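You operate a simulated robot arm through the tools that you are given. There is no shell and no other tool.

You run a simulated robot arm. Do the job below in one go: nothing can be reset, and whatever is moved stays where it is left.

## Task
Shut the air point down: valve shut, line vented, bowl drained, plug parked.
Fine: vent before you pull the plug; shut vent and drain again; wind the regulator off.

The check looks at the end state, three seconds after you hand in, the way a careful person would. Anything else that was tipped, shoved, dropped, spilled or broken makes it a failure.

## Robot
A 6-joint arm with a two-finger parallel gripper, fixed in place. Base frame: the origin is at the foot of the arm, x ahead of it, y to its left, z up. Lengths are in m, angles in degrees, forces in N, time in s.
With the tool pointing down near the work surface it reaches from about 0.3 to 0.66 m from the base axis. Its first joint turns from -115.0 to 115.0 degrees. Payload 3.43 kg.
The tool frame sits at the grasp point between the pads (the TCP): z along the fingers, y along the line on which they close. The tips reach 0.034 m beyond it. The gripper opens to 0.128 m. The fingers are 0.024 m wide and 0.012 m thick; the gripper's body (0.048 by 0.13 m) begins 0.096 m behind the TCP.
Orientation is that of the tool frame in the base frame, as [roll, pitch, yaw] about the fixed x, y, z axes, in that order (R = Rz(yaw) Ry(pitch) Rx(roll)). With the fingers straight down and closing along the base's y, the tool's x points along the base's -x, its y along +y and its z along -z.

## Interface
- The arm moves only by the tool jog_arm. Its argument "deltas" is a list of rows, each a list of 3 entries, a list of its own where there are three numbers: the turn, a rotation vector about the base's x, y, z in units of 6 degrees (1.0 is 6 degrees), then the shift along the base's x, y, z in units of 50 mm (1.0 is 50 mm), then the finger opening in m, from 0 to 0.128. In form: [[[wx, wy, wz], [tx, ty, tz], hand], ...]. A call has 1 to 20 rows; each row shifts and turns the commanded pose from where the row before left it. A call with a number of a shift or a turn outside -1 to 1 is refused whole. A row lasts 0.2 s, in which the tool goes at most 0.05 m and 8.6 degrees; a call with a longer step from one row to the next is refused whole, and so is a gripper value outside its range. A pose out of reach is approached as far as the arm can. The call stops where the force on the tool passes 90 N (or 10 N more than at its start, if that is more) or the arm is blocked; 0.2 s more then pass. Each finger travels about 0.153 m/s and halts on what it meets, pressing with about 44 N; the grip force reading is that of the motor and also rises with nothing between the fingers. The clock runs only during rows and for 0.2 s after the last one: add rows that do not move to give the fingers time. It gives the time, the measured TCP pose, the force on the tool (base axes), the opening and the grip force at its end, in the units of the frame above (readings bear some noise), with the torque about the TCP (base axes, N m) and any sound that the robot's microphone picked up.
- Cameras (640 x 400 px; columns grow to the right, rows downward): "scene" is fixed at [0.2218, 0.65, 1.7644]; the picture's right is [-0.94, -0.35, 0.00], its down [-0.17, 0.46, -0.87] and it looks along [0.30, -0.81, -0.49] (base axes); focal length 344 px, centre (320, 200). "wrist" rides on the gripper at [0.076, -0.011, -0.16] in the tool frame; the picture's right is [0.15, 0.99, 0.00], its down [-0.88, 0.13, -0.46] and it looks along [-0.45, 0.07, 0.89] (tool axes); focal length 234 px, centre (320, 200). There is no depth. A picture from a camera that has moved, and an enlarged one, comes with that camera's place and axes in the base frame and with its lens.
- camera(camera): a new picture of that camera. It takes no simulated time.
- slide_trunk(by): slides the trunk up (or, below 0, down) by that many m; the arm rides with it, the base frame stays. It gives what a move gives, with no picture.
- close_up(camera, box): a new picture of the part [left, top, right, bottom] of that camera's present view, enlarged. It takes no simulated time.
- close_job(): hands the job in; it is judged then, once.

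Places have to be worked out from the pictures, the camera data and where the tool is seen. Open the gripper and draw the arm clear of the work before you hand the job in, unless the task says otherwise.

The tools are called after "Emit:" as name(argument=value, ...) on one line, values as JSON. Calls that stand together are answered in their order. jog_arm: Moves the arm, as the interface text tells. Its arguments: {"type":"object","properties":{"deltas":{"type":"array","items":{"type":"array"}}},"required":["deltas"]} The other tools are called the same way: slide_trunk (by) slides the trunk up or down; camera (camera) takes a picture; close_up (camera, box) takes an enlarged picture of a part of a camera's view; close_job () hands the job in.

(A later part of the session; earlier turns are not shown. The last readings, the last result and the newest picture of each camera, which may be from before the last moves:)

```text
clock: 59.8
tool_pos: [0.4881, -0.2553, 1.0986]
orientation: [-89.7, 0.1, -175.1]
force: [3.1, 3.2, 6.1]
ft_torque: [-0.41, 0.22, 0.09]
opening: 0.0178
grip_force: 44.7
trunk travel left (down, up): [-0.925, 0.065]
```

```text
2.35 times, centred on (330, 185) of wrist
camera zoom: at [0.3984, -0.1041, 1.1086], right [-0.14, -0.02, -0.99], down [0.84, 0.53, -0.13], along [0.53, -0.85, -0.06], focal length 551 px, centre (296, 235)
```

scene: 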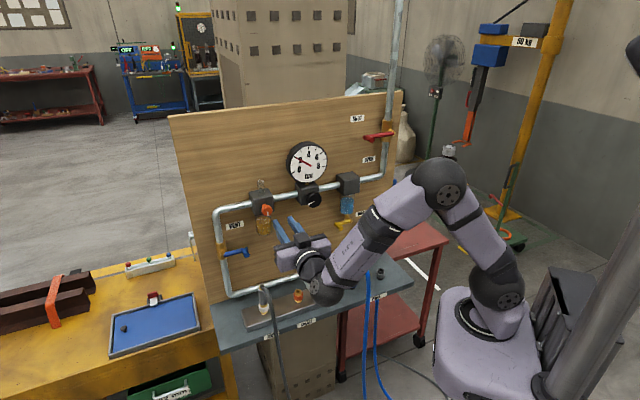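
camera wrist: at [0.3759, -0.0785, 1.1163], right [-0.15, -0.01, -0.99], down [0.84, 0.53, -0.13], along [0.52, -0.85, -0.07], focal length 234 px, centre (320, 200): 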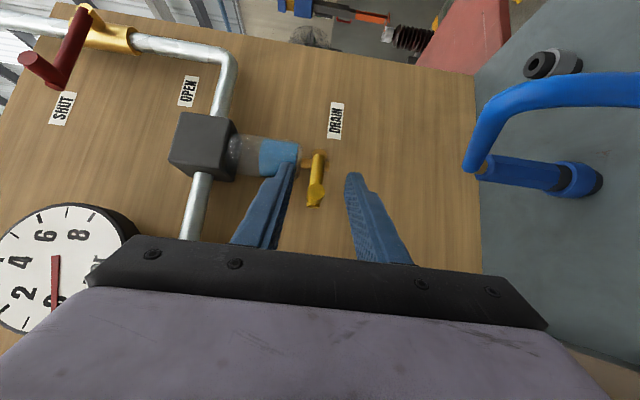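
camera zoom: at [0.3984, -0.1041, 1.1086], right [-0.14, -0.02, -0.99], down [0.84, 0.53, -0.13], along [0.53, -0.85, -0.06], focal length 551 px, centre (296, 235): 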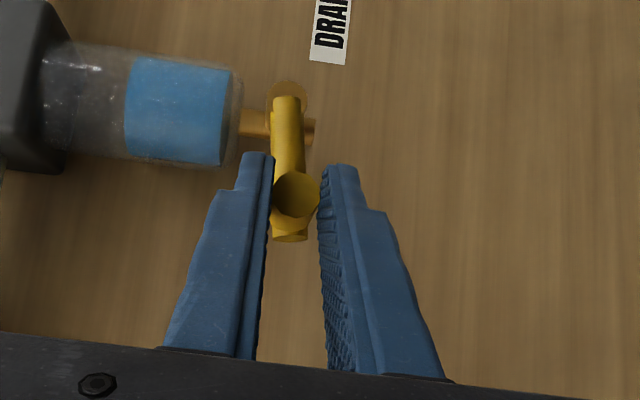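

It turns downward freely (only 6 N). I continue the arc to about 48°.

Emit:
jog_arm(deltas=[[[0, 0, 0], [-0.0191, -0.0191, -0.101], 0.0], [[0, 0, 0], [-0.0266, -0.0266, -0.098], 0.0], [[0, 0, 0], [-0.0335, -0.0335, -0.093], 0.0], [[0, 0, 0], [-0.0403, -0.0403, -0.088], 0.0], [[0, 0, 0], [-0.0467, -0.0467, -0.081], 0.0], [[0, 0, 0], [-0.0523, -0.0523, -0.074], 0.0]])

Emit:
camera(camera="wrist")

Emit:
close_up(camera="wrist", box=[220, 100, 440, 270])

```text
clock: 61.2
tool_pos: [0.4766, -0.267, 1.07]
orientation: [-89.8, -0.1, -175.0]
force: [3.1, 1.2, 7.1]
ft_torque: [-0.42, 0.19, 0.08]
opening: 0.0176
grip_force: 45.1
trunk travel left (down, up): [-0.925, 0.065]
```

```text
taken
camera wrist: at [0.387, -0.1153, 1.0811], right [-0.15, -0.02, -0.99], down [0.84, 0.53, -0.13], along [0.53, -0.85, -0.06], focal length 234 px, centre (320, 200)
```

wrist: 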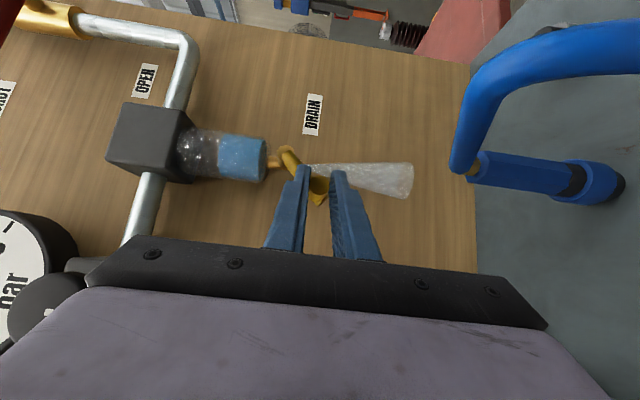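

```text
2.35 times, centred on (330, 185) of wrist
camera zoom: at [0.387, -0.1153, 1.0811], right [-0.15, -0.02, -0.99], down [0.84, 0.53, -0.13], along [0.53, -0.85, -0.06], focal length 551 px, centre (296, 235)
```

zoom: 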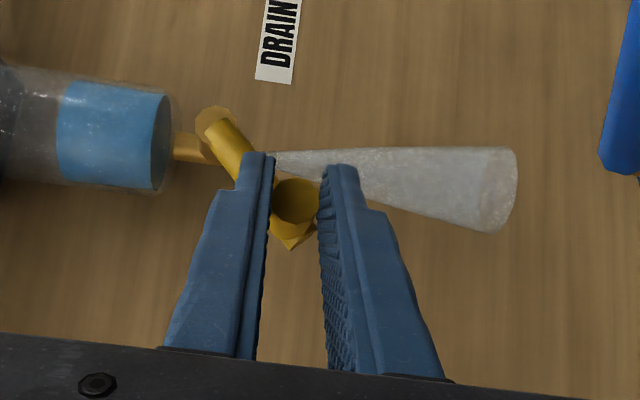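

It is draining (spray from the drain, level falling). I hold it open and watch the bowl.

Emit:
jog_arm(deltas=[[[0, 0, 0], [0, 0, 0], 0.0], [[0, 0, 0], [0, 0, 0], 0.0], [[0, 0, 0], [0, 0, 0], 0.0], [[0, 0, 0], [0, 0, 0], 0.0], [[0, 0, 0], [0, 0, 0], 0.0], [[0, 0, 0], [0, 0, 0], 0.0], [[0, 0, 0], [0, 0, 0], 0.0], [[0, 0, 0], [0, 0, 0], 0.0], [[0, 0, 0], [0, 0, 0], 0.0], [[0, 0, 0], [0, 0, 0], 0.0], [[0, 0, 0], [0, 0, 0], 0.0], [[0, 0, 0], [0, 0, 0], 0.0], [[0, 0, 0], [0, 0, 0], 0.0], [[0, 0, 0], [0, 0, 0], 0.0], [[0, 0, 0], [0, 0, 0], 0.0], [[0, 0, 0], [0, 0, 0], 0.0], [[0, 0, 0], [0, 0, 0], 0.0], [[0, 0, 0], [0, 0, 0], 0.0], [[0, 0, 0], [0, 0, 0], 0.0], [[0, 0, 0], [0, 0, 0], 0.0]])

Emit:
camera(camera="wrist")

Emit:
close_up(camera="scene", box=[280, 130, 400, 250])

```text
clock: 65.4
tool_pos: [0.4749, -0.267, 1.0689]
orientation: [-89.9, -0.1, -175.1]
force: [-3.1, 2.4, -2.2]
ft_torque: [0.16, 0.01, -0.17]
opening: 0.0177
grip_force: 44.7
trunk travel left (down, up): [-0.925, 0.065]
```

```text
taken
camera wrist: at [0.3867, -0.1156, 1.0809], right [-0.15, -0.01, -0.99], down [0.84, 0.53, -0.13], along [0.53, -0.85, -0.07], focal length 234 px, centre (320, 200)
```

wrist: 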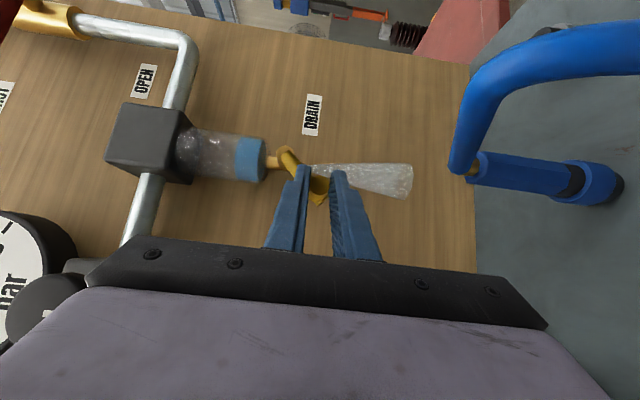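

```text
3.33 times, centred on (340, 190) of scene
camera zoom: at [0.2218, 0.65, 1.7644], right [-0.94, -0.35, 0.0], down [-0.17, 0.46, -0.87], along [0.3, -0.81, -0.49], focal length 1147 px, centre (253, 233)
```

zoom: 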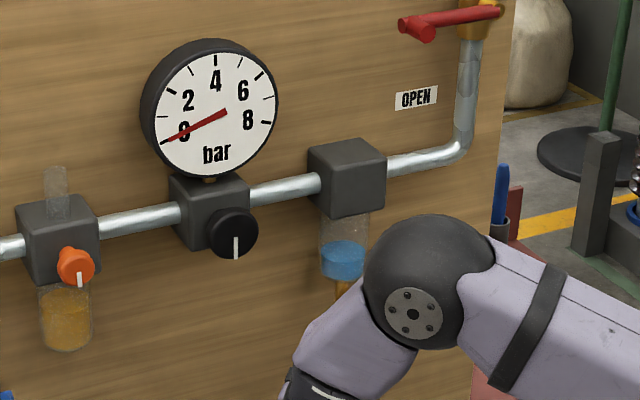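

The level has roughly halved in 4 s. I keep holding it open.

Emit:
jog_arm(deltas=[[[0, 0, 0], [0, 0, 0], 0.0], [[0, 0, 0], [0, 0, 0], 0.0], [[0, 0, 0], [0, 0, 0], 0.0], [[0, 0, 0], [0, 0, 0], 0.0], [[0, 0, 0], [0, 0, 0], 0.0], [[0, 0, 0], [0, 0, 0], 0.0], [[0, 0, 0], [0, 0, 0], 0.0], [[0, 0, 0], [0, 0, 0], 0.0], [[0, 0, 0], [0, 0, 0], 0.0], [[0, 0, 0], [0, 0, 0], 0.0], [[0, 0, 0], [0, 0, 0], 0.0], [[0, 0, 0], [0, 0, 0], 0.0], [[0, 0, 0], [0, 0, 0], 0.0], [[0, 0, 0], [0, 0, 0], 0.0], [[0, 0, 0], [0, 0, 0], 0.0], [[0, 0, 0], [0, 0, 0], 0.0], [[0, 0, 0], [0, 0, 0], 0.0], [[0, 0, 0], [0, 0, 0], 0.0], [[0, 0, 0], [0, 0, 0], 0.0], [[0, 0, 0], [0, 0, 0], 0.0]])

Emit:
jog_arm(deltas=[[[0, 0, 0], [0, 0, 0], 0.0], [[0, 0, 0], [0, 0, 0], 0.0], [[0, 0, 0], [0, 0, 0], 0.0], [[0, 0, 0], [0, 0, 0], 0.0], [[0, 0, 0], [0, 0, 0], 0.0], [[0, 0, 0], [0, 0, 0], 0.0], [[0, 0, 0], [0, 0, 0], 0.0], [[0, 0, 0], [0, 0, 0], 0.0], [[0, 0, 0], [0, 0, 0], 0.0], [[0, 0, 0], [0, 0, 0], 0.0], [[0, 0, 0], [0, 0, 0], 0.0], [[0, 0, 0], [0, 0, 0], 0.0], [[0, 0, 0], [0, 0, 0], 0.0], [[0, 0, 0], [0, 0, 0], 0.0], [[0, 0, 0], [0, 0, 0], 0.0], [[0, 0, 0], [0, 0, 0], 0.0], [[0, 0, 0], [0, 0, 0], 0.0], [[0, 0, 0], [0, 0, 0], 0.0], [[0, 0, 0], [0, 0, 0], 0.0], [[0, 0, 0], [0, 0, 0], 0.0]])

Emit:
camera(camera="wrist")

Emit:
close_up(camera="scene", box=[320, 170, 380, 230])

```text
clock: 69.6
tool_pos: [0.4766, -0.2668, 1.0702]
orientation: [-89.8, -0.1, -175.2]
force: [-2.1, 2.5, -2.0]
ft_torque: [0.13, 0.02, -0.01]
opening: 0.0174
grip_force: 45.1
trunk travel left (down, up): [-0.925, 0.065]
```

```text
clock: 73.8
tool_pos: [0.4761, -0.2676, 1.0701]
orientation: [-89.7, -0.1, -175.1]
force: [-0.9, 1.6, -0.5]
ft_torque: [0.0, 0.05, -0.02]
opening: 0.0175
grip_force: 44.7
trunk travel left (down, up): [-0.925, 0.065]
```

```text
taken
camera wrist: at [0.3869, -0.1155, 1.0811], right [-0.15, -0.02, -0.99], down [0.84, 0.53, -0.13], along [0.53, -0.85, -0.06], focal length 234 px, centre (320, 200)
```

wrist: 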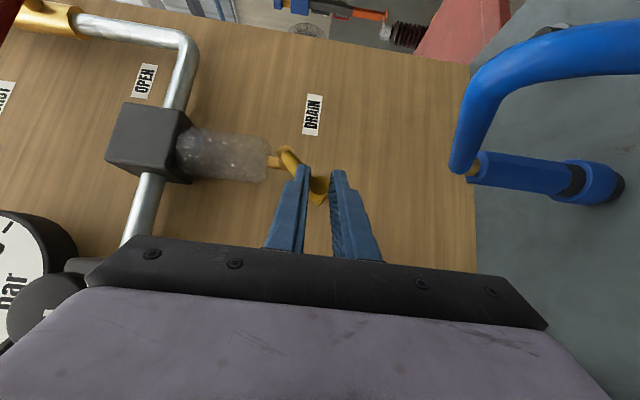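

```text
6.67 times, centred on (350, 200) of scene
camera zoom: at [0.2218, 0.65, 1.7644], right [-0.94, -0.35, 0.0], down [-0.17, 0.46, -0.87], along [0.3, -0.81, -0.49], focal length 2294 px, centre (120, 200)
```

zoom: 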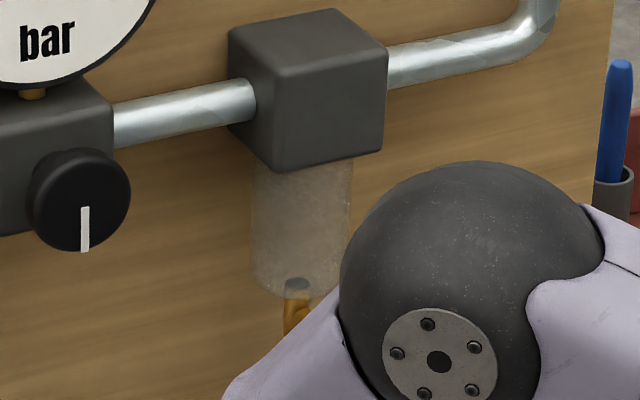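

The bowl is empty and the spray has stopped. I bring the drain lever back up to its closed stop.

Emit:
jog_arm(deltas=[[[0, 0, 0], [0.0523, 0.0523, 0.074], 0.0], [[0, 0, 0], [0.0467, 0.0467, 0.081], 0.0], [[0, 0, 0], [0.0403, 0.0403, 0.088], 0.0], [[0, 0, 0], [0.0335, 0.0335, 0.093], 0.0], [[0, 0, 0], [0.0266, 0.0266, 0.098], 0.0], [[0, 0, 0], [0.0191, 0.0191, 0.101], 0.0], [[0, 0, 0], [0.0116, 0.0116, 0.103], 0.0], [[0, 0, 0], [0.004, 0.004, 0.105], 0.0], [[0, 0, 0], [0, 0, 0.08], 0.0], [[0, 0, 0], [0, 0, 0.08], 0.0]])

Emit:
camera(camera="wrist")

Emit:
close_up(camera="wrist", box=[220, 80, 440, 250])

```text
clock: 76.0
tool_pos: [0.4887, -0.2554, 1.1065]
orientation: [-90.9, -0.6, -175.0]
force: [-4.2, 13.0, -39.5]
ft_torque: [0.92, -0.13, -0.52]
opening: 0.0174
grip_force: 44.8
trunk travel left (down, up): [-0.925, 0.065]
```

```text
taken
camera wrist: at [0.3997, -0.1039, 1.1218], right [-0.16, 0.0, -0.99], down [0.84, 0.53, -0.13], along [0.53, -0.85, -0.09], focal length 234 px, centre (320, 200)
```

wrist: 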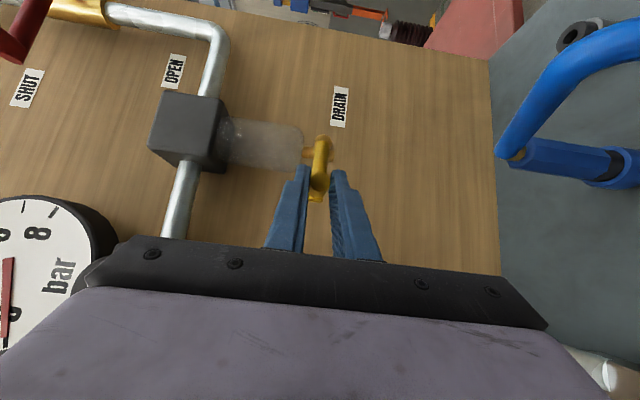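

```text
2.35 times, centred on (330, 165) of wrist
camera zoom: at [0.3997, -0.1039, 1.1218], right [-0.16, 0.0, -0.99], down [0.84, 0.53, -0.13], along [0.53, -0.85, -0.09], focal length 551 px, centre (296, 282)
```

zoom: 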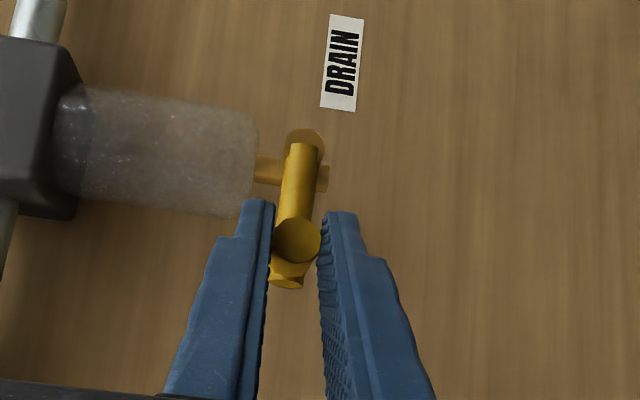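

Drain is closed against its stop (−40 N). I relax, open the fingers, and withdraw straight out and up to a clear spot.

Emit:
jog_arm(deltas=[[[0, 0, 0], [0, 0, -0.11], 0.0], [[0, 0, 0], [0, 0, 0], 0.045], [[0, 0, 0], [0, 0, 0], 0.045], [[0, 0, 0], [-0.3, 0.3, 0], 0.045], [[0, 0, 0], [-0.3, 0.3, 0], 0.045], [[0, 0, 0], [-0.2, 0.3, 0.2], 0.045], [[0, 0, 0], [0, 0.4, 0.5], 0.045], [[0, 0, 0], [0, 0.4, 0.8], 0.045], [[0, 0, 0], [0, 0.4, 0.8], 0.045]])

Emit:
camera(camera="wrist")

Emit:
camera(camera="scene")

```text
clock: 78.0
tool_pos: [0.4491, -0.152, 1.2229]
orientation: [-89.9, 0.0, -175.0]
force: [-1.1, 0.3, -0.1]
ft_torque: [0.0, -0.03, -0.01]
opening: 0.0448
grip_force: 0.1
trunk travel left (down, up): [-0.925, 0.065]
```

```text
taken
camera wrist: at [0.3593, 0.0007, 1.2347], right [-0.15, -0.02, -0.99], down [0.84, 0.53, -0.13], along [0.53, -0.85, -0.07], focal length 234 px, centre (320, 200)
```

wrist: 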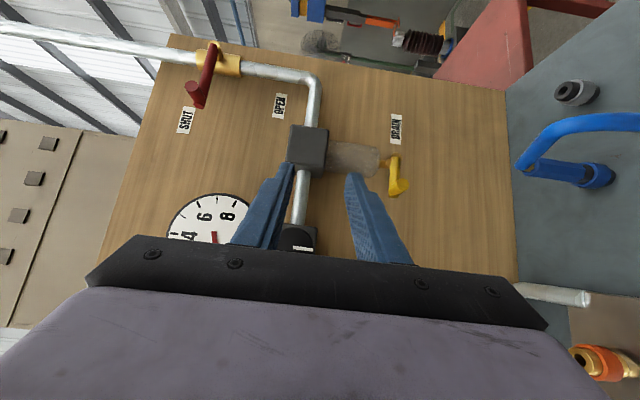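

```text
taken
```

scene: 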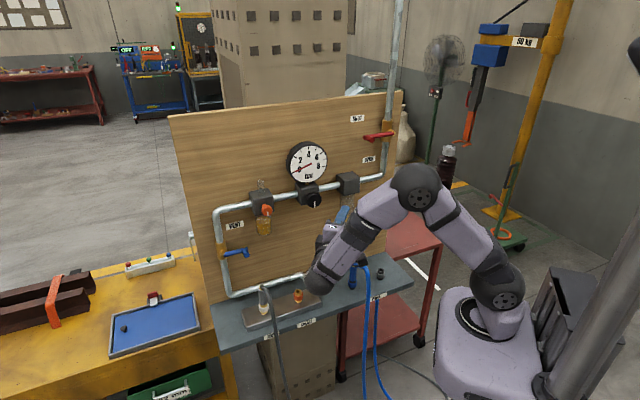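

All panel fittings are set. Next the plug: I turn the tool to point straight down (back toward the starting attitude), moving a bit away from the panel as I do so.

Emit:
jog_arm(deltas=[[[0.996, 0.087, 0], [0, 0.13, 0], 0.06], [[0.996, 0.087, 0], [0, 0.13, 0], 0.06], [[0.996, 0.087, 0], [0, 0.13, 0], 0.06], [[0.996, 0.087, 0], [0, 0.13, 0], 0.06], [[0.996, 0.087, 0], [0, 0.13, 0], 0.06], [[0.996, 0.087, 0], [0, 0.13, 0], 0.06], [[0.996, 0.087, 0], [0, 0.13, 0], 0.06], [[0.996, 0.087, 0], [0, 0.13, 0], 0.06], [[0.996, 0.087, 0], [0, 0.13, 0], 0.06], [[0.996, 0.087, 0], [0, 0.13, 0], 0.06], [[0.996, 0.087, 0], [0, 0.13, 0], 0.06], [[0.996, 0.087, 0], [0, 0.13, 0], 0.06], [[0.996, 0.087, 0], [0, 0.13, 0], 0.06], [[0.996, 0.087, 0], [0, 0.13, 0], 0.06], [[0.996, 0.087, 0], [0, 0.13, 0], 0.06]])

Emit:
camera(camera="wrist")

```text
clock: 81.2
tool_pos: [0.4481, -0.053, 1.2234]
orientation: [-179.9, 0.0, -175.0]
force: [-0.1, -1.0, 0.4]
ft_torque: [0.0, -0.03, -0.02]
opening: 0.06
grip_force: 0.0
trunk travel left (down, up): [-0.925, 0.065]
```

```text
taken
camera wrist: at [0.3729, -0.0714, 1.3851], right [-0.23, 0.97, 0.0], down [0.87, 0.21, 0.46], along [0.44, 0.11, -0.89], focal length 234 px, centre (320, 200)
```

wrist: 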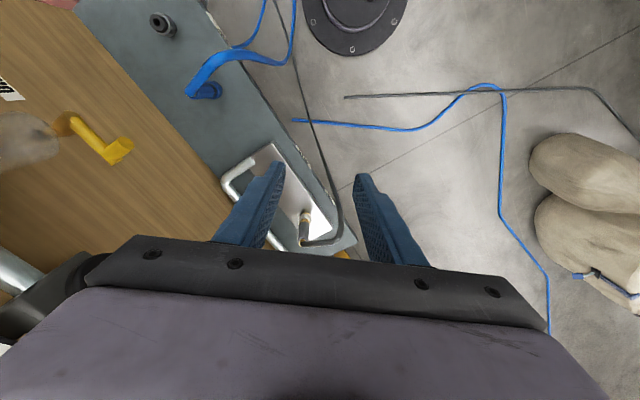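

Tool points down. I zoom in on the DRY outlet with its plug and on the park stub to measure them.

Emit:
close_up(camera="wrist", box=[240, 150, 380, 260])

Emit:
close_up(camera="wrist", box=[120, 0, 280, 120])

Emit:
close_up(camera="scene", box=[230, 270, 330, 345])

Emit:
close_up(camera="scene", box=[330, 250, 420, 320])

```text
3.64 times, centred on (310, 205) of wrist
camera zoom: at [0.3729, -0.0714, 1.3851], right [-0.23, 0.97, 0.0], down [0.87, 0.21, 0.46], along [0.44, 0.11, -0.89], focal length 852 px, centre (356, 182)
```

zoom: 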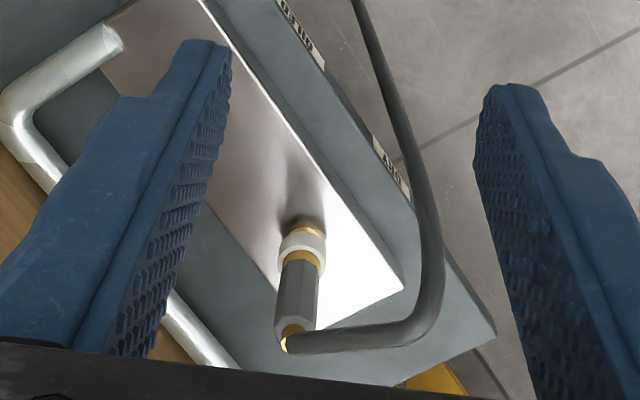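

```text
3.33 times, centred on (200, 60) of wrist
camera zoom: at [0.3729, -0.0714, 1.3851], right [-0.23, 0.97, 0.0], down [0.87, 0.21, 0.46], along [0.44, 0.11, -0.89], focal length 781 px, centre (720, 667)
```

zoom: 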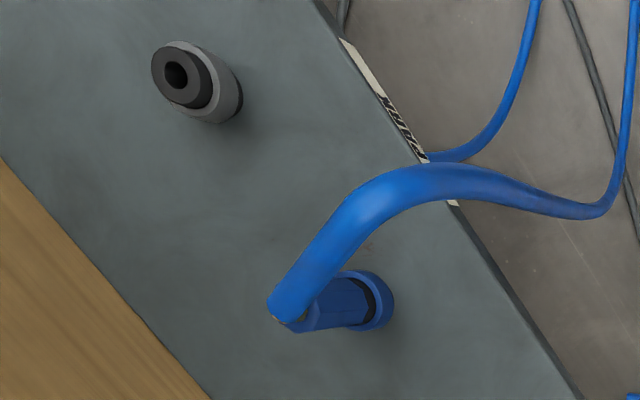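

```text
5.33 times, centred on (280, 308) of scene
camera zoom: at [0.2218, 0.65, 1.7644], right [-0.94, -0.35, 0.0], down [-0.17, 0.46, -0.87], along [0.3, -0.81, -0.49], focal length 1835 px, centre (533, -373)
```

zoom: 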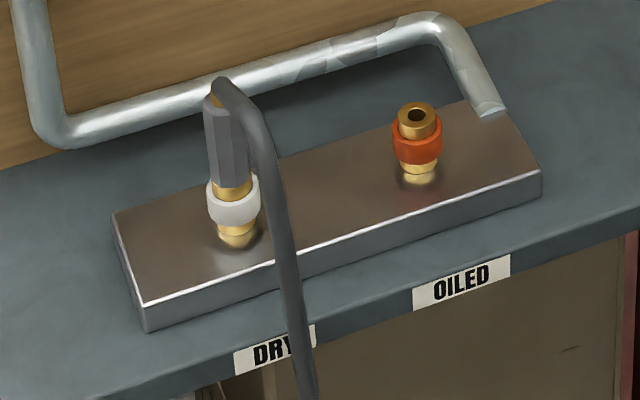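

```text
5.71 times, centred on (375, 285) of scene
camera zoom: at [0.2218, 0.65, 1.7644], right [-0.94, -0.35, 0.0], down [-0.17, 0.46, -0.87], along [0.3, -0.81, -0.49], focal length 1966 px, centre (6, -286)
```

zoom: 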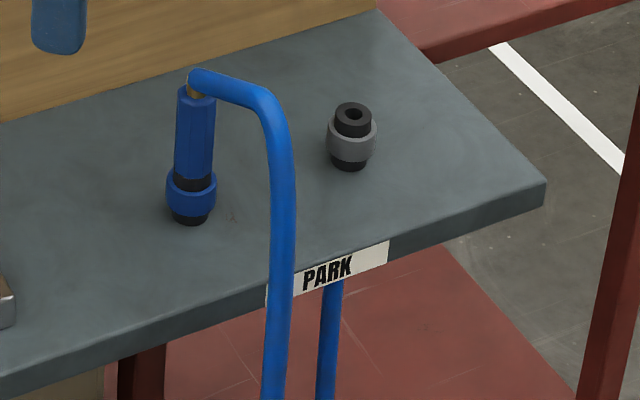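

Plug axis is at about (0.674, −0.036), top at z≈0.994, hose leaving the top toward the robot side; the free PARK stub is near (0.354, −0.338). I orient the tool so the fingers close along the panel direction, tilt it 20° (wrist toward me, clear of the vent lever), and go above and short of the plug.

Emit:
jog_arm(deltas=[[[0, 0, -0.926], [0.402, 0.133, 0], 0.06], [[0, 0, -0.926], [0.402, 0.133, 0], 0.06], [[0, 0, -0.926], [0.402, 0.133, 0], 0.06], [[0, 0, -0.926], [0.402, 0.133, 0], 0.06], [[0, 0, -0.926], [0.402, 0.133, 0], 0.06], [[0, 0, -0.926], [0.402, 0.133, 0], 0.06], [[0, 0, -0.926], [0.402, 0.133, 0], 0.06], [[0, 0, -0.926], [0.402, 0.133, 0], 0.06], [[0, 0, -0.926], [0.402, 0.133, 0], 0.06], [[-0.589, -0.589, 0], [0, 0, 0], 0.06], [[-0.589, -0.589, 0], [0, 0, 0], 0.06], [[-0.589, -0.589, 0], [0, 0, 0], 0.06], [[-0.589, -0.589, 0], [0, 0, 0], 0.06]])

Emit:
camera(camera="wrist")

Emit:
camera(camera="scene")

```text
clock: 84.0
tool_pos: [0.6172, 0.0077, 1.2193]
orientation: [-180.0, 20.1, 135.0]
force: [0.7, 0.3, -0.8]
ft_torque: [0.03, -0.01, 0.01]
opening: 0.0602
grip_force: 0.1
out of reach, approached as far as the arm can: row 9
trunk travel left (down, up): [-0.925, 0.065]
```

```text
taken
camera wrist: at [0.5205, 0.088, 1.3444], right [0.6, 0.8, -0.05], down [0.57, -0.38, 0.73], along [0.56, -0.47, -0.68], focal length 234 px, centre (320, 200)
```

wrist: 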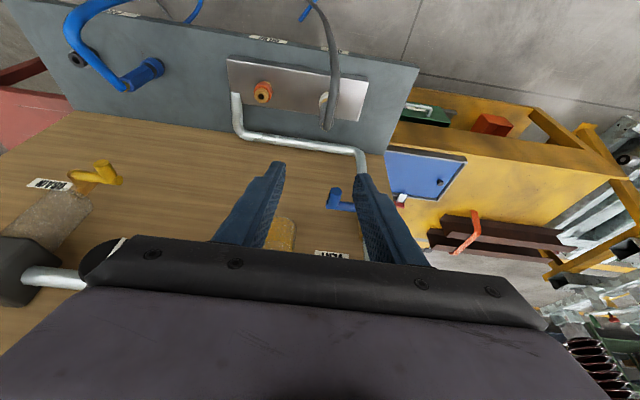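

```text
taken
```

scene: 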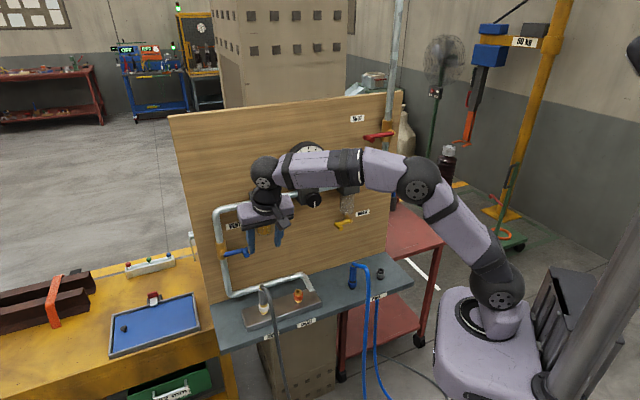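

Above the plug area now. I zoom in to locate the plug precisely relative to the fingers.

Emit:
close_up(camera="wrist", box=[220, 40, 400, 160])

```text
3.33 times, centred on (310, 100) of wrist
camera zoom: at [0.5205, 0.088, 1.3444], right [0.6, 0.8, -0.05], down [0.57, -0.38, 0.73], along [0.56, -0.47, -0.68], focal length 781 px, centre (353, 533)
```

zoom: 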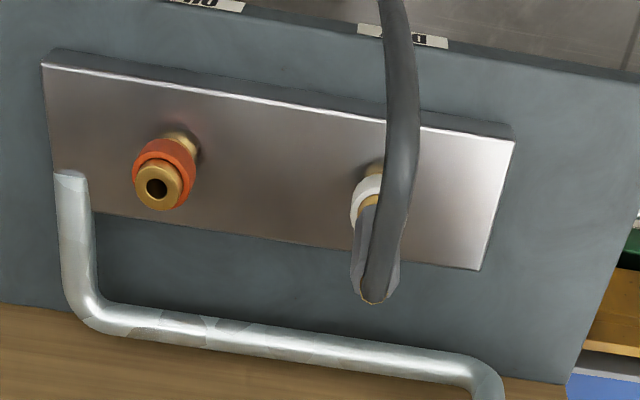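

The hose leaves the plug toward the robot between where the fingers will be; plug axis (0.6735, −0.0375). I lower to z≈1.105 and then move in over the plug, staying clear of the vent lever.

Emit:
jog_arm(deltas=[[[0, 0, 0], [0.037, 0.037, -0.76], 0.06], [[0, 0, 0], [0.037, 0.037, -0.76], 0.06], [[0, 0, 0], [0.037, 0.037, -0.76], 0.06], [[0, 0, 0], [0.338, -0.338, 0], 0.06], [[0, 0, 0], [0.338, -0.338, 0], 0.06], [[0, 0, 0], [0.338, -0.338, 0], 0.06]])

Emit:
camera(camera="wrist")

Emit:
close_up(camera="scene", box=[200, 200, 340, 340])

```text
clock: 85.4
tool_pos: [0.6742, -0.0401, 1.1052]
orientation: [-179.9, 19.8, 135.0]
force: [-0.3, 0.3, 0.5]
ft_torque: [0.02, 0.03, 0.02]
opening: 0.06
grip_force: 0.0
trunk travel left (down, up): [-0.925, 0.065]
```

```text
taken
camera wrist: at [0.5776, 0.0409, 1.2309], right [0.6, 0.8, -0.05], down [0.57, -0.38, 0.73], along [0.56, -0.47, -0.68], focal length 234 px, centre (320, 200)
```

wrist: 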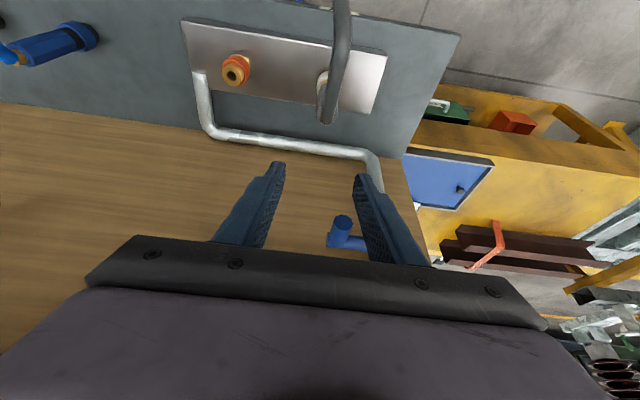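

```text
2.86 times, centred on (270, 270) of scene
camera zoom: at [0.2218, 0.65, 1.7644], right [-0.94, -0.35, 0.0], down [-0.17, 0.46, -0.87], along [0.3, -0.81, -0.49], focal length 983 px, centre (463, 0)
```

zoom: 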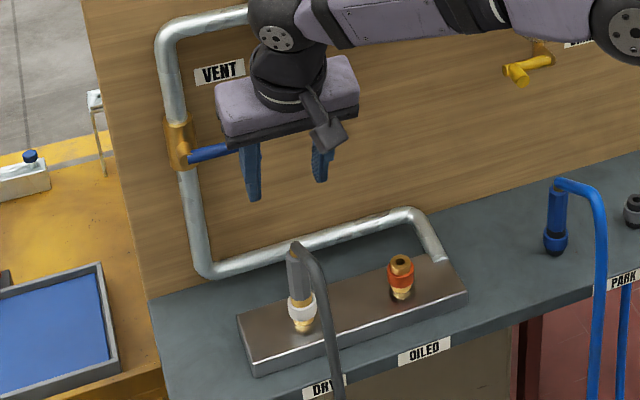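

Well aligned over the plug. I descend straight down so the fingers straddle the hex body, at z≈0.985.

Emit:
jog_arm(deltas=[[[0, 0, 0], [-0.01, 0.01, -0.6], 0.06], [[0, 0, 0], [-0.01, 0.01, -0.6], 0.06], [[0, 0, 0], [-0.01, 0.01, -0.6], 0.06], [[0, 0, 0], [0, 0, -0.6], 0.06]])

Emit:
camera(camera="wrist")

Emit:
close_up(camera="scene", box=[220, 230, 320, 330])

```text
clock: 86.4
tool_pos: [0.6713, -0.0366, 0.986]
orientation: [-179.9, 19.9, 135.0]
force: [0.3, 0.8, -0.3]
ft_torque: [-0.04, 0.0, 0.0]
opening: 0.0601
grip_force: 0.1
trunk travel left (down, up): [-0.925, 0.065]
```

```text
taken
camera wrist: at [0.5756, 0.0432, 1.1103], right [0.6, 0.8, -0.05], down [0.57, -0.38, 0.73], along [0.56, -0.47, -0.68], focal length 234 px, centre (320, 200)
```

wrist: 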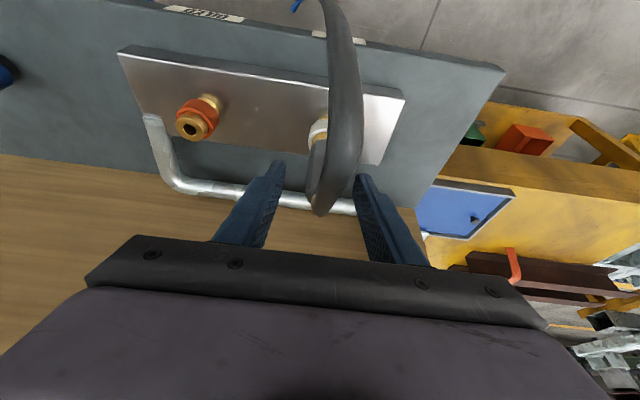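

```text
4.00 times, centred on (270, 280) of scene
camera zoom: at [0.2218, 0.65, 1.7644], right [-0.94, -0.35, 0.0], down [-0.17, 0.46, -0.87], along [0.3, -0.81, -0.49], focal length 1376 px, centre (520, -120)
```

zoom: 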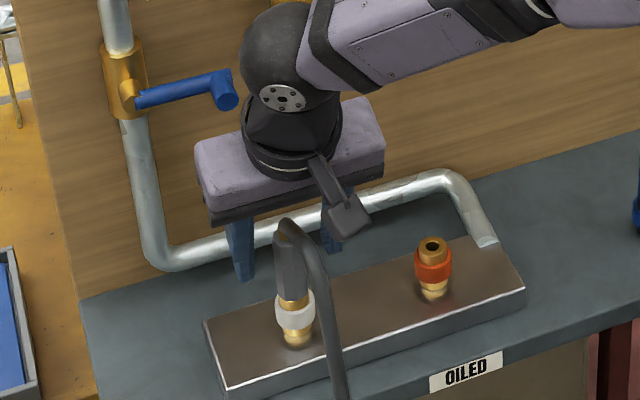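

The hex body is between the fingers. I close the grip on it.

Emit:
jog_arm(deltas=[[[0, 0, 0], [0, 0, 0], 0.0], [[0, 0, 0], [0, 0, 0], 0.0], [[0, 0, 0], [0, 0, 0], 0.0]])

Emit:
close_up(camera="wrist", box=[230, 80, 410, 250])

Emit:
close_up(camera="scene", box=[240, 270, 300, 330])

```text
clock: 87.2
tool_pos: [0.6718, -0.038, 0.9853]
orientation: [-180.0, 19.8, 135.0]
force: [-0.5, -0.3, 0.6]
ft_torque: [-0.05, 0.02, 0.0]
opening: 0.0234
grip_force: 43.1
trunk travel left (down, up): [-0.925, 0.065]
```

```text
2.35 times, centred on (320, 165) of wrist
camera zoom: at [0.5751, 0.043, 1.1109], right [0.6, 0.8, -0.05], down [0.57, -0.38, 0.73], along [0.56, -0.47, -0.68], focal length 551 px, centre (320, 282)
```

zoom: 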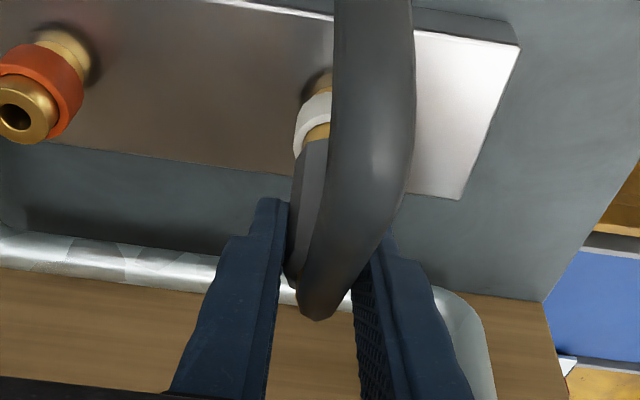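

```text
6.67 times, centred on (270, 300) of scene
camera zoom: at [0.2218, 0.65, 1.7644], right [-0.94, -0.35, 0.0], down [-0.17, 0.46, -0.87], along [0.3, -0.81, -0.49], focal length 2294 px, centre (653, -467)
```

zoom: 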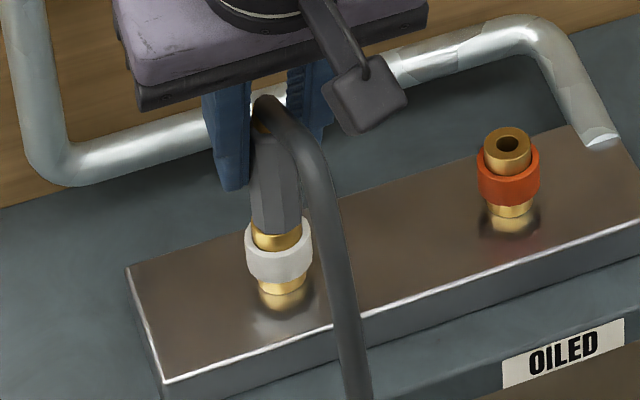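

Plug gripped (23 mm). I pull straight up gently and watch the force.

Emit:
jog_arm(deltas=[[[0, 0, 0], [0, 0, 0.1], 0.0], [[0, 0, 0], [0, 0, 0.1], 0.0], [[0, 0, 0], [0, 0, 0.1], 0.0], [[0, 0, 0], [0, 0, 0.1], 0.0]])

Emit:
close_up(camera="scene", box=[240, 270, 300, 330])

```text
clock: 88.2
tool_pos: [0.6705, -0.0355, 1.0061]
orientation: [-179.9, 19.9, 135.1]
force: [0.4, 0.2, -0.9]
ft_torque: [-0.02, -0.01, 0.04]
opening: 0.0238
grip_force: 44.1
trunk travel left (down, up): [-0.925, 0.065]
```

```text
6.67 times, centred on (270, 300) of scene
camera zoom: at [0.2218, 0.65, 1.7644], right [-0.94, -0.35, 0.0], down [-0.17, 0.46, -0.87], along [0.3, -0.81, -0.49], focal length 2294 px, centre (653, -467)
```

zoom: 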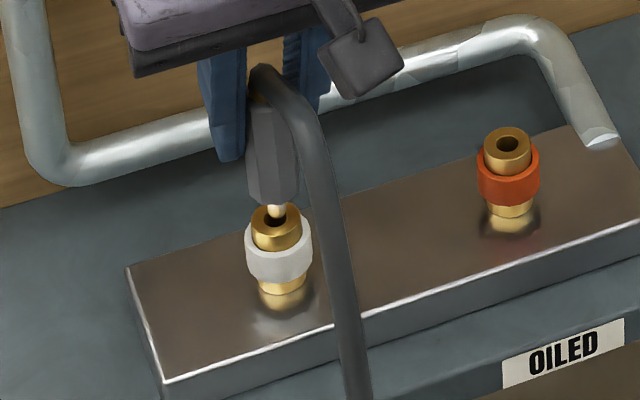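

The plug came out cleanly (no force, no sound). I lift it well clear of the socket.

Emit:
jog_arm(deltas=[[[0, 0, 0], [0, 0, 0.3], 0.0], [[0, 0, 0], [0, 0, 0.5], 0.0], [[0, 0, 0], [0, 0, 0.7], 0.0], [[0, 0, 0], [0, 0, 0.7], 0.0], [[0, 0, 0], [0, 0, 0.7], 0.0], [[0, 0, 0], [-0.3, 0.3, 0.2], 0.0]])

Emit:
camera(camera="wrist")

Emit:
camera(camera="scene")

```text
clock: 89.6
tool_pos: [0.6569, -0.0185, 1.1614]
orientation: [-179.8, 19.9, 134.9]
force: [-0.1, 0.7, -1.0]
ft_torque: [0.01, 0.01, 0.01]
opening: 0.0236
grip_force: 43.7
trunk travel left (down, up): [-0.925, 0.065]
```

```text
taken
camera wrist: at [0.5604, 0.0616, 1.2876], right [0.6, 0.8, -0.05], down [0.57, -0.38, 0.73], along [0.56, -0.47, -0.68], focal length 234 px, centre (320, 200)
```

wrist: 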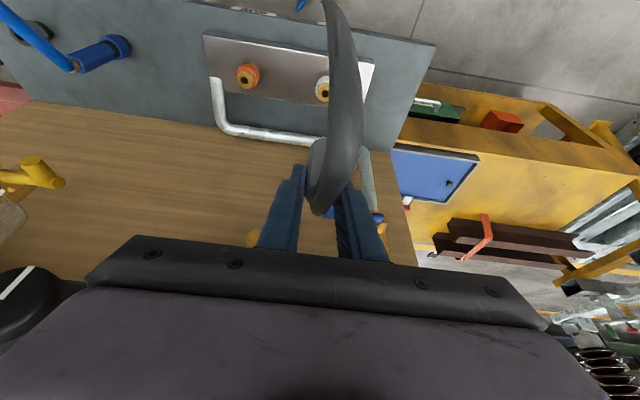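

```text
taken
```

scene: 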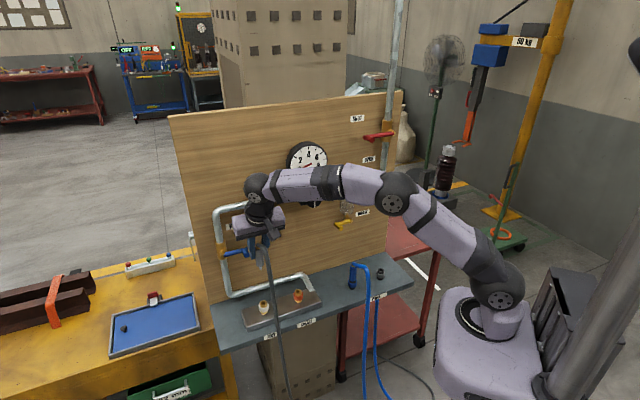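

The plug is held well above the shelf with its hose hanging in front. I carry it along the shelf toward PARK, staying in front of and above the blue hose.

Emit:
jog_arm(deltas=[[[0, 0, 0], [-0.834, -0.014, 0], 0.0], [[0, 0, 0], [-0.834, -0.014, 0], 0.0], [[0, 0, 0], [-0.6, -0.6, 0], 0.0], [[0, 0, 0], [-0.6, -0.6, 0], 0.0], [[0, 0, 0], [-0.6, -0.6, 0], 0.0], [[0, 0, 0], [-0.6, -0.6, 0], 0.0]])

Emit:
camera(camera="wrist")

Emit:
camera(camera="scene")

```text
clock: 91.0
tool_pos: [0.4531, -0.1442, 1.1608]
orientation: [-180.0, 19.9, 135.0]
force: [0.0, -0.1, -1.0]
ft_torque: [0.01, -0.04, 0.03]
opening: 0.0235
grip_force: 43.9
trunk travel left (down, up): [-0.925, 0.065]
```

```text
taken
camera wrist: at [0.3563, -0.0633, 1.2862], right [0.6, 0.8, -0.05], down [0.57, -0.38, 0.73], along [0.56, -0.47, -0.68], focal length 234 px, centre (320, 200)
```

wrist: 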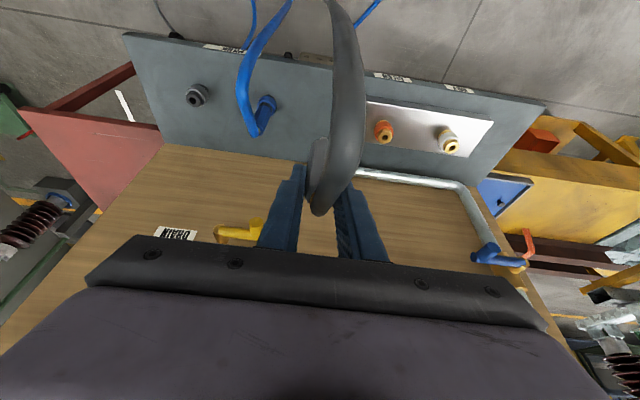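

```text
taken
```

scene: 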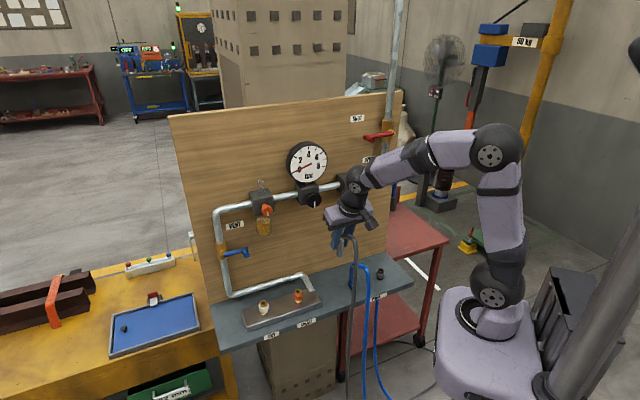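

Halfway. From here I enlarge the PARK stub to refine its position.

Emit:
close_up(camera="wrist", box=[140, 50, 290, 150])

Emit:
close_up(camera="scene", box=[350, 255, 400, 295])

```text
4.00 times, centred on (215, 100) of wrist
camera zoom: at [0.3563, -0.0633, 1.2862], right [0.6, 0.8, -0.05], down [0.57, -0.38, 0.73], along [0.56, -0.47, -0.68], focal length 937 px, centre (740, 600)
```

zoom: 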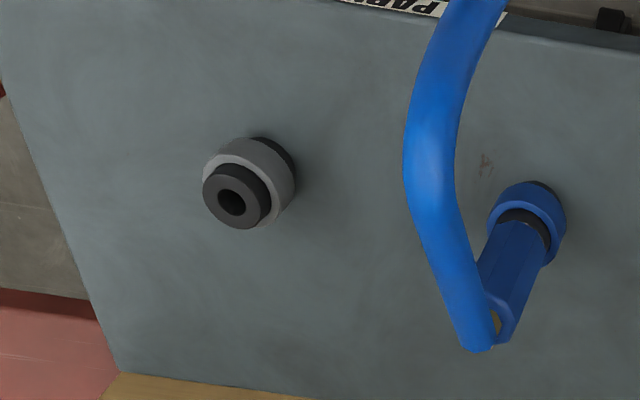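

```text
10.00 times, centred on (375, 275) of scene
camera zoom: at [0.2218, 0.65, 1.7644], right [-0.94, -0.35, 0.0], down [-0.17, 0.46, -0.87], along [0.3, -0.81, -0.49], focal length 3441 px, centre (-230, -550)
```

zoom: 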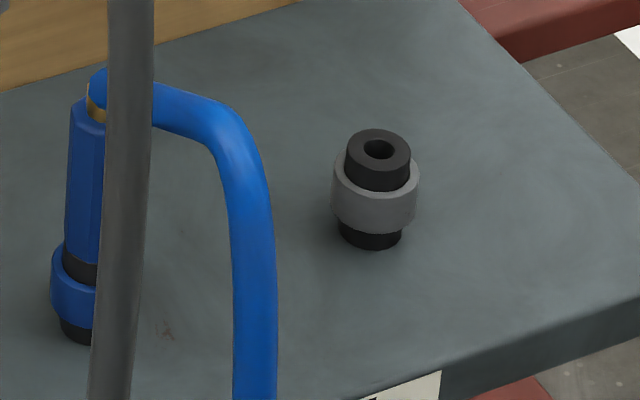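

Park socket mouth comes out at about (0.355, −0.350, 0.908). As a calibration check I measure the DRY socket (whose true position I know from gripping the plug) from this same view.

Emit:
close_up(camera="wrist", box=[370, 100, 490, 180])

Emit:
close_up(camera="scene", box=[240, 285, 290, 325])

```text
5.00 times, centred on (430, 140) of wrist
camera zoom: at [0.3563, -0.0633, 1.2862], right [0.6, 0.8, -0.05], down [0.57, -0.38, 0.73], along [0.56, -0.47, -0.68], focal length 1171 px, centre (-230, 500)
```

zoom: 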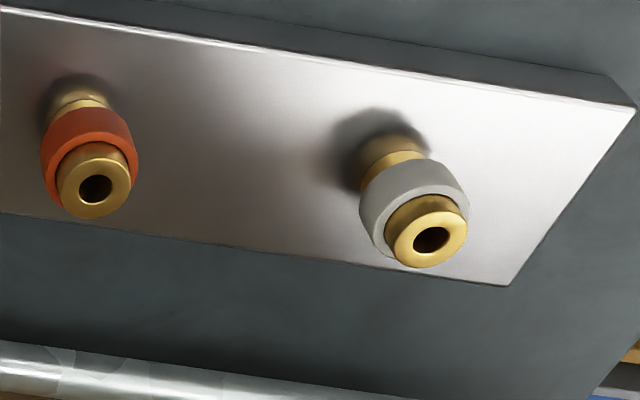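

```text
10.00 times, centred on (265, 305) of scene
camera zoom: at [0.2218, 0.65, 1.7644], right [-0.94, -0.35, 0.0], down [-0.17, 0.46, -0.87], along [0.3, -0.81, -0.49], focal length 3441 px, centre (870, -850)
```

zoom: 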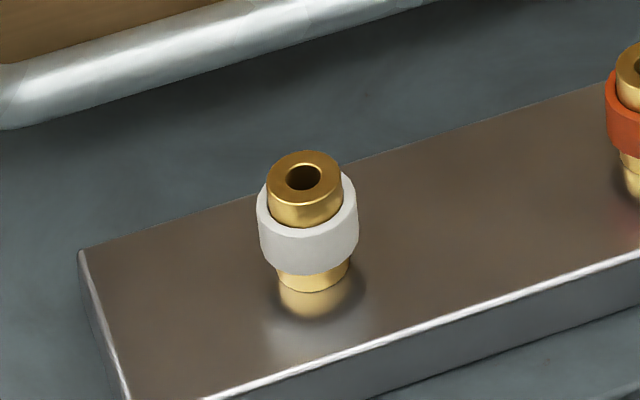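

The DRY socket measures within 2 mm of where I gripped it, so the method is good: park socket at a≈0.000–0.002, d≈0.500, top ≈18–20 mm lower than DRY. I carry the plug the rest of the way, still high and in front.

Emit:
jog_arm(deltas=[[[0, 0, 0], [-0.618, -0.618, 0], 0.0], [[0, 0, 0], [-0.618, -0.618, 0], 0.0], [[0, 0, 0], [-0.618, -0.618, 0], 0.0], [[0, 0, 0], [-0.618, -0.618, 0], 0.0], [[0, 0, 0], [-0.618, -0.618, 0], 0.0]])

Emit:
camera(camera="wrist")

Emit:
camera(camera="scene")

```text
clock: 92.2
tool_pos: [0.2989, -0.2975, 1.1614]
orientation: [180.0, 20.0, 134.9]
force: [0.2, -0.1, -1.2]
ft_torque: [0.01, 0.0, 0.0]
opening: 0.0233
grip_force: 44.1
trunk travel left (down, up): [-0.925, 0.065]
```

```text
taken
camera wrist: at [0.2022, -0.2174, 1.286], right [0.6, 0.8, -0.05], down [0.57, -0.38, 0.73], along [0.56, -0.47, -0.68], focal length 234 px, centre (320, 200)
```

wrist: 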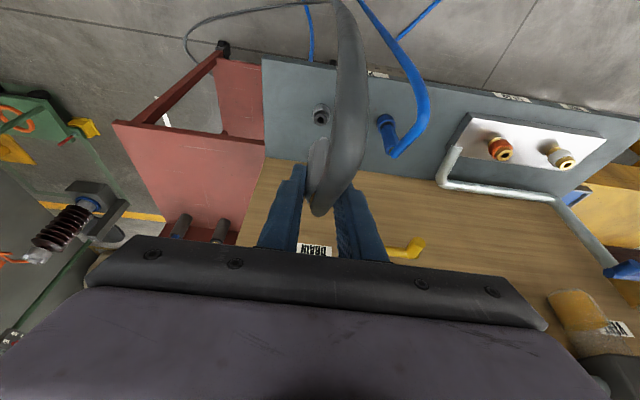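

```text
taken
```

scene: 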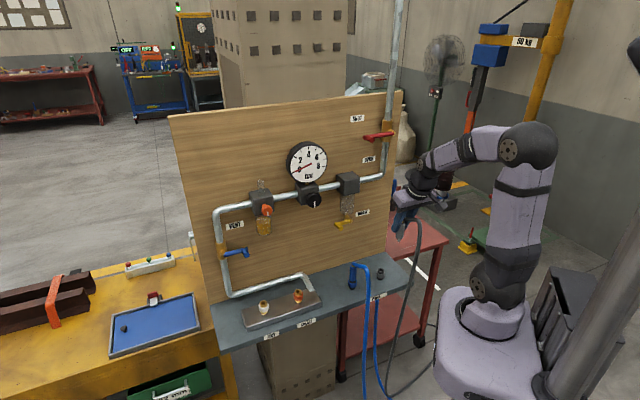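

Over the PARK side now, stub visible just beside the hose. I zoom to measure its centre again from this pose.

Emit:
close_up(camera="wrist", box=[270, 80, 380, 160])

Emit:
close_up(camera="scene", box=[340, 190, 460, 300])

```text
5.00 times, centred on (325, 120) of wrist
camera zoom: at [0.2022, -0.2174, 1.286], right [0.6, 0.8, -0.05], down [0.57, -0.38, 0.73], along [0.56, -0.47, -0.68], focal length 1171 px, centre (295, 600)
```

zoom: 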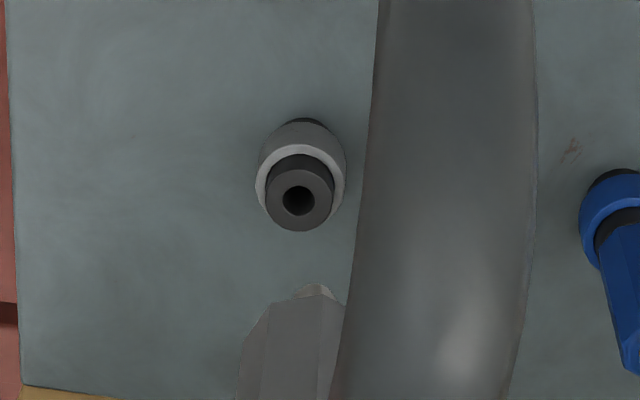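

```text
3.64 times, centred on (400, 245) of scene
camera zoom: at [0.2218, 0.65, 1.7644], right [-0.94, -0.35, 0.0], down [-0.17, 0.46, -0.87], along [0.3, -0.81, -0.49], focal length 1251 px, centre (29, 36)
```

zoom: 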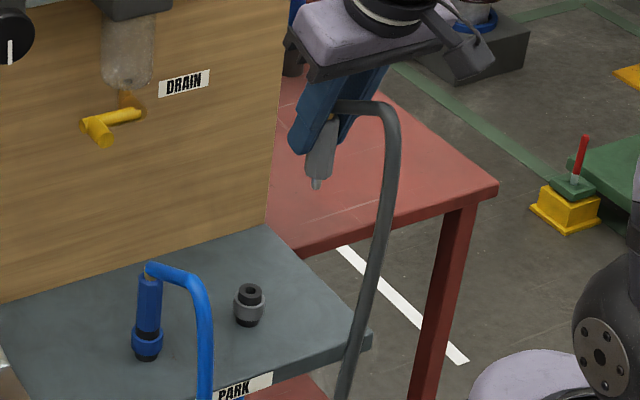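

Hole and plug nose are in the same view and nearly aligned sideways; the park hole is at a≈0.000, d≈0.4995. I move the plug over it at a safe height and lower to about 2 cm above.

Emit:
jog_arm(deltas=[[[0, 0, 0], [0.363, -0.372, -0.4], 0.0], [[0, 0, 0], [0.363, -0.372, -0.4], 0.0], [[0, 0, 0], [0.363, -0.372, -0.4], 0.0], [[0, 0, 0], [0, 0, -0.7], 0.0], [[0, 0, 0], [0, 0, -0.7], 0.0], [[0, 0, 0], [0, 0, -0.5], 0.0]])

Emit:
close_up(camera="wrist", box=[240, 60, 400, 230])

Emit:
close_up(camera="scene", box=[350, 235, 410, 295])

```text
clock: 93.6
tool_pos: [0.3541, -0.3542, 1.0046]
orientation: [-179.9, 20.0, 135.0]
force: [0.3, -0.8, -0.4]
ft_torque: [-0.01, 0.0, -0.02]
opening: 0.0234
grip_force: 43.7
trunk travel left (down, up): [-0.925, 0.065]
```

```text
2.35 times, centred on (320, 145) of wrist
camera zoom: at [0.2561, -0.2736, 1.1297], right [0.6, 0.8, -0.05], down [0.57, -0.38, 0.73], along [0.56, -0.47, -0.68], focal length 551 px, centre (320, 329)
```

zoom: 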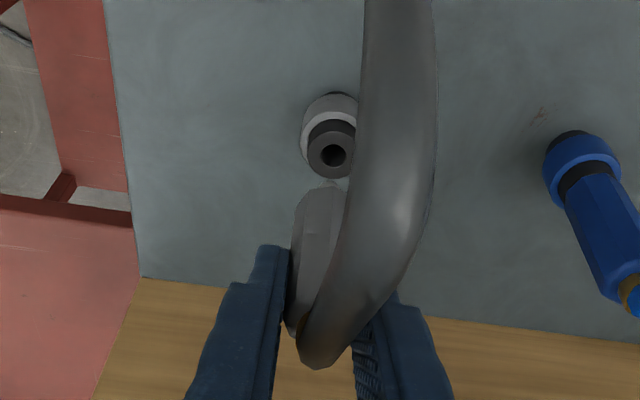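

```text
6.67 times, centred on (380, 265) of scene
camera zoom: at [0.2218, 0.65, 1.7644], right [-0.94, -0.35, 0.0], down [-0.17, 0.46, -0.87], along [0.3, -0.81, -0.49], focal length 2294 px, centre (-80, -233)
```

zoom: 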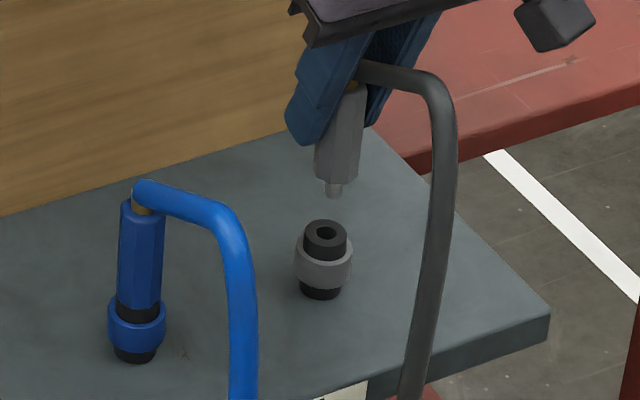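

Nose and socket are aligned to within about 2 mm. I lower slowly into the socket, watching the force.

Emit:
jog_arm(deltas=[[[0, 0, 0], [0, 0, -0.12], 0.0], [[0, 0, 0], [0, 0, -0.12], 0.0], [[0, 0, 0], [0, 0, -0.1], 0.0], [[0, 0, 0], [0, 0, -0.1], 0.0]])

Emit:
close_up(camera="scene", box=[350, 235, 410, 295])

Emit:
close_up(camera="wrist", box=[240, 60, 400, 230])

```text
clock: 94.6
tool_pos: [0.3537, -0.3535, 0.9838]
orientation: [-179.9, 20.1, 134.9]
force: [0.1, -0.5, -0.8]
ft_torque: [-0.02, 0.01, 0.02]
opening: 0.0233
grip_force: 44.3
trunk travel left (down, up): [-0.925, 0.065]
```

```text
6.67 times, centred on (380, 265) of scene
camera zoom: at [0.2218, 0.65, 1.7644], right [-0.94, -0.35, 0.0], down [-0.17, 0.46, -0.87], along [0.3, -0.81, -0.49], focal length 2294 px, centre (-80, -233)
```

zoom: 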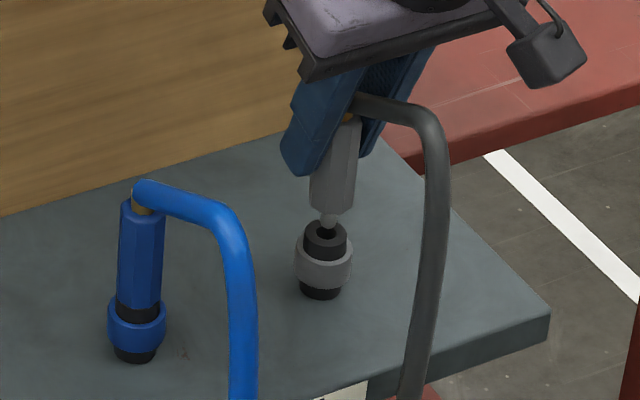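

```text
2.35 times, centred on (320, 145) of wrist
camera zoom: at [0.2569, -0.2735, 1.1083], right [0.6, 0.8, -0.05], down [0.57, -0.38, 0.73], along [0.56, -0.47, -0.68], focal length 551 px, centre (320, 329)
```

zoom: 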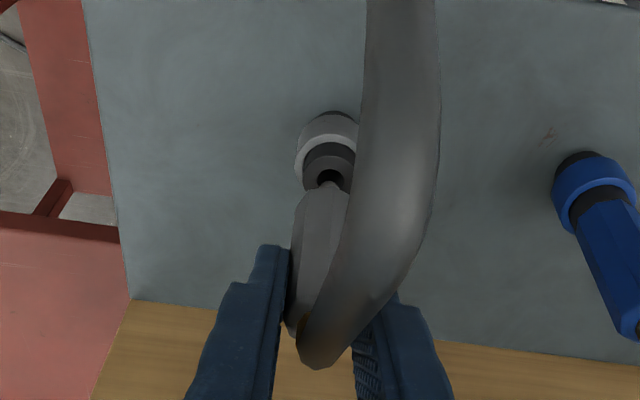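

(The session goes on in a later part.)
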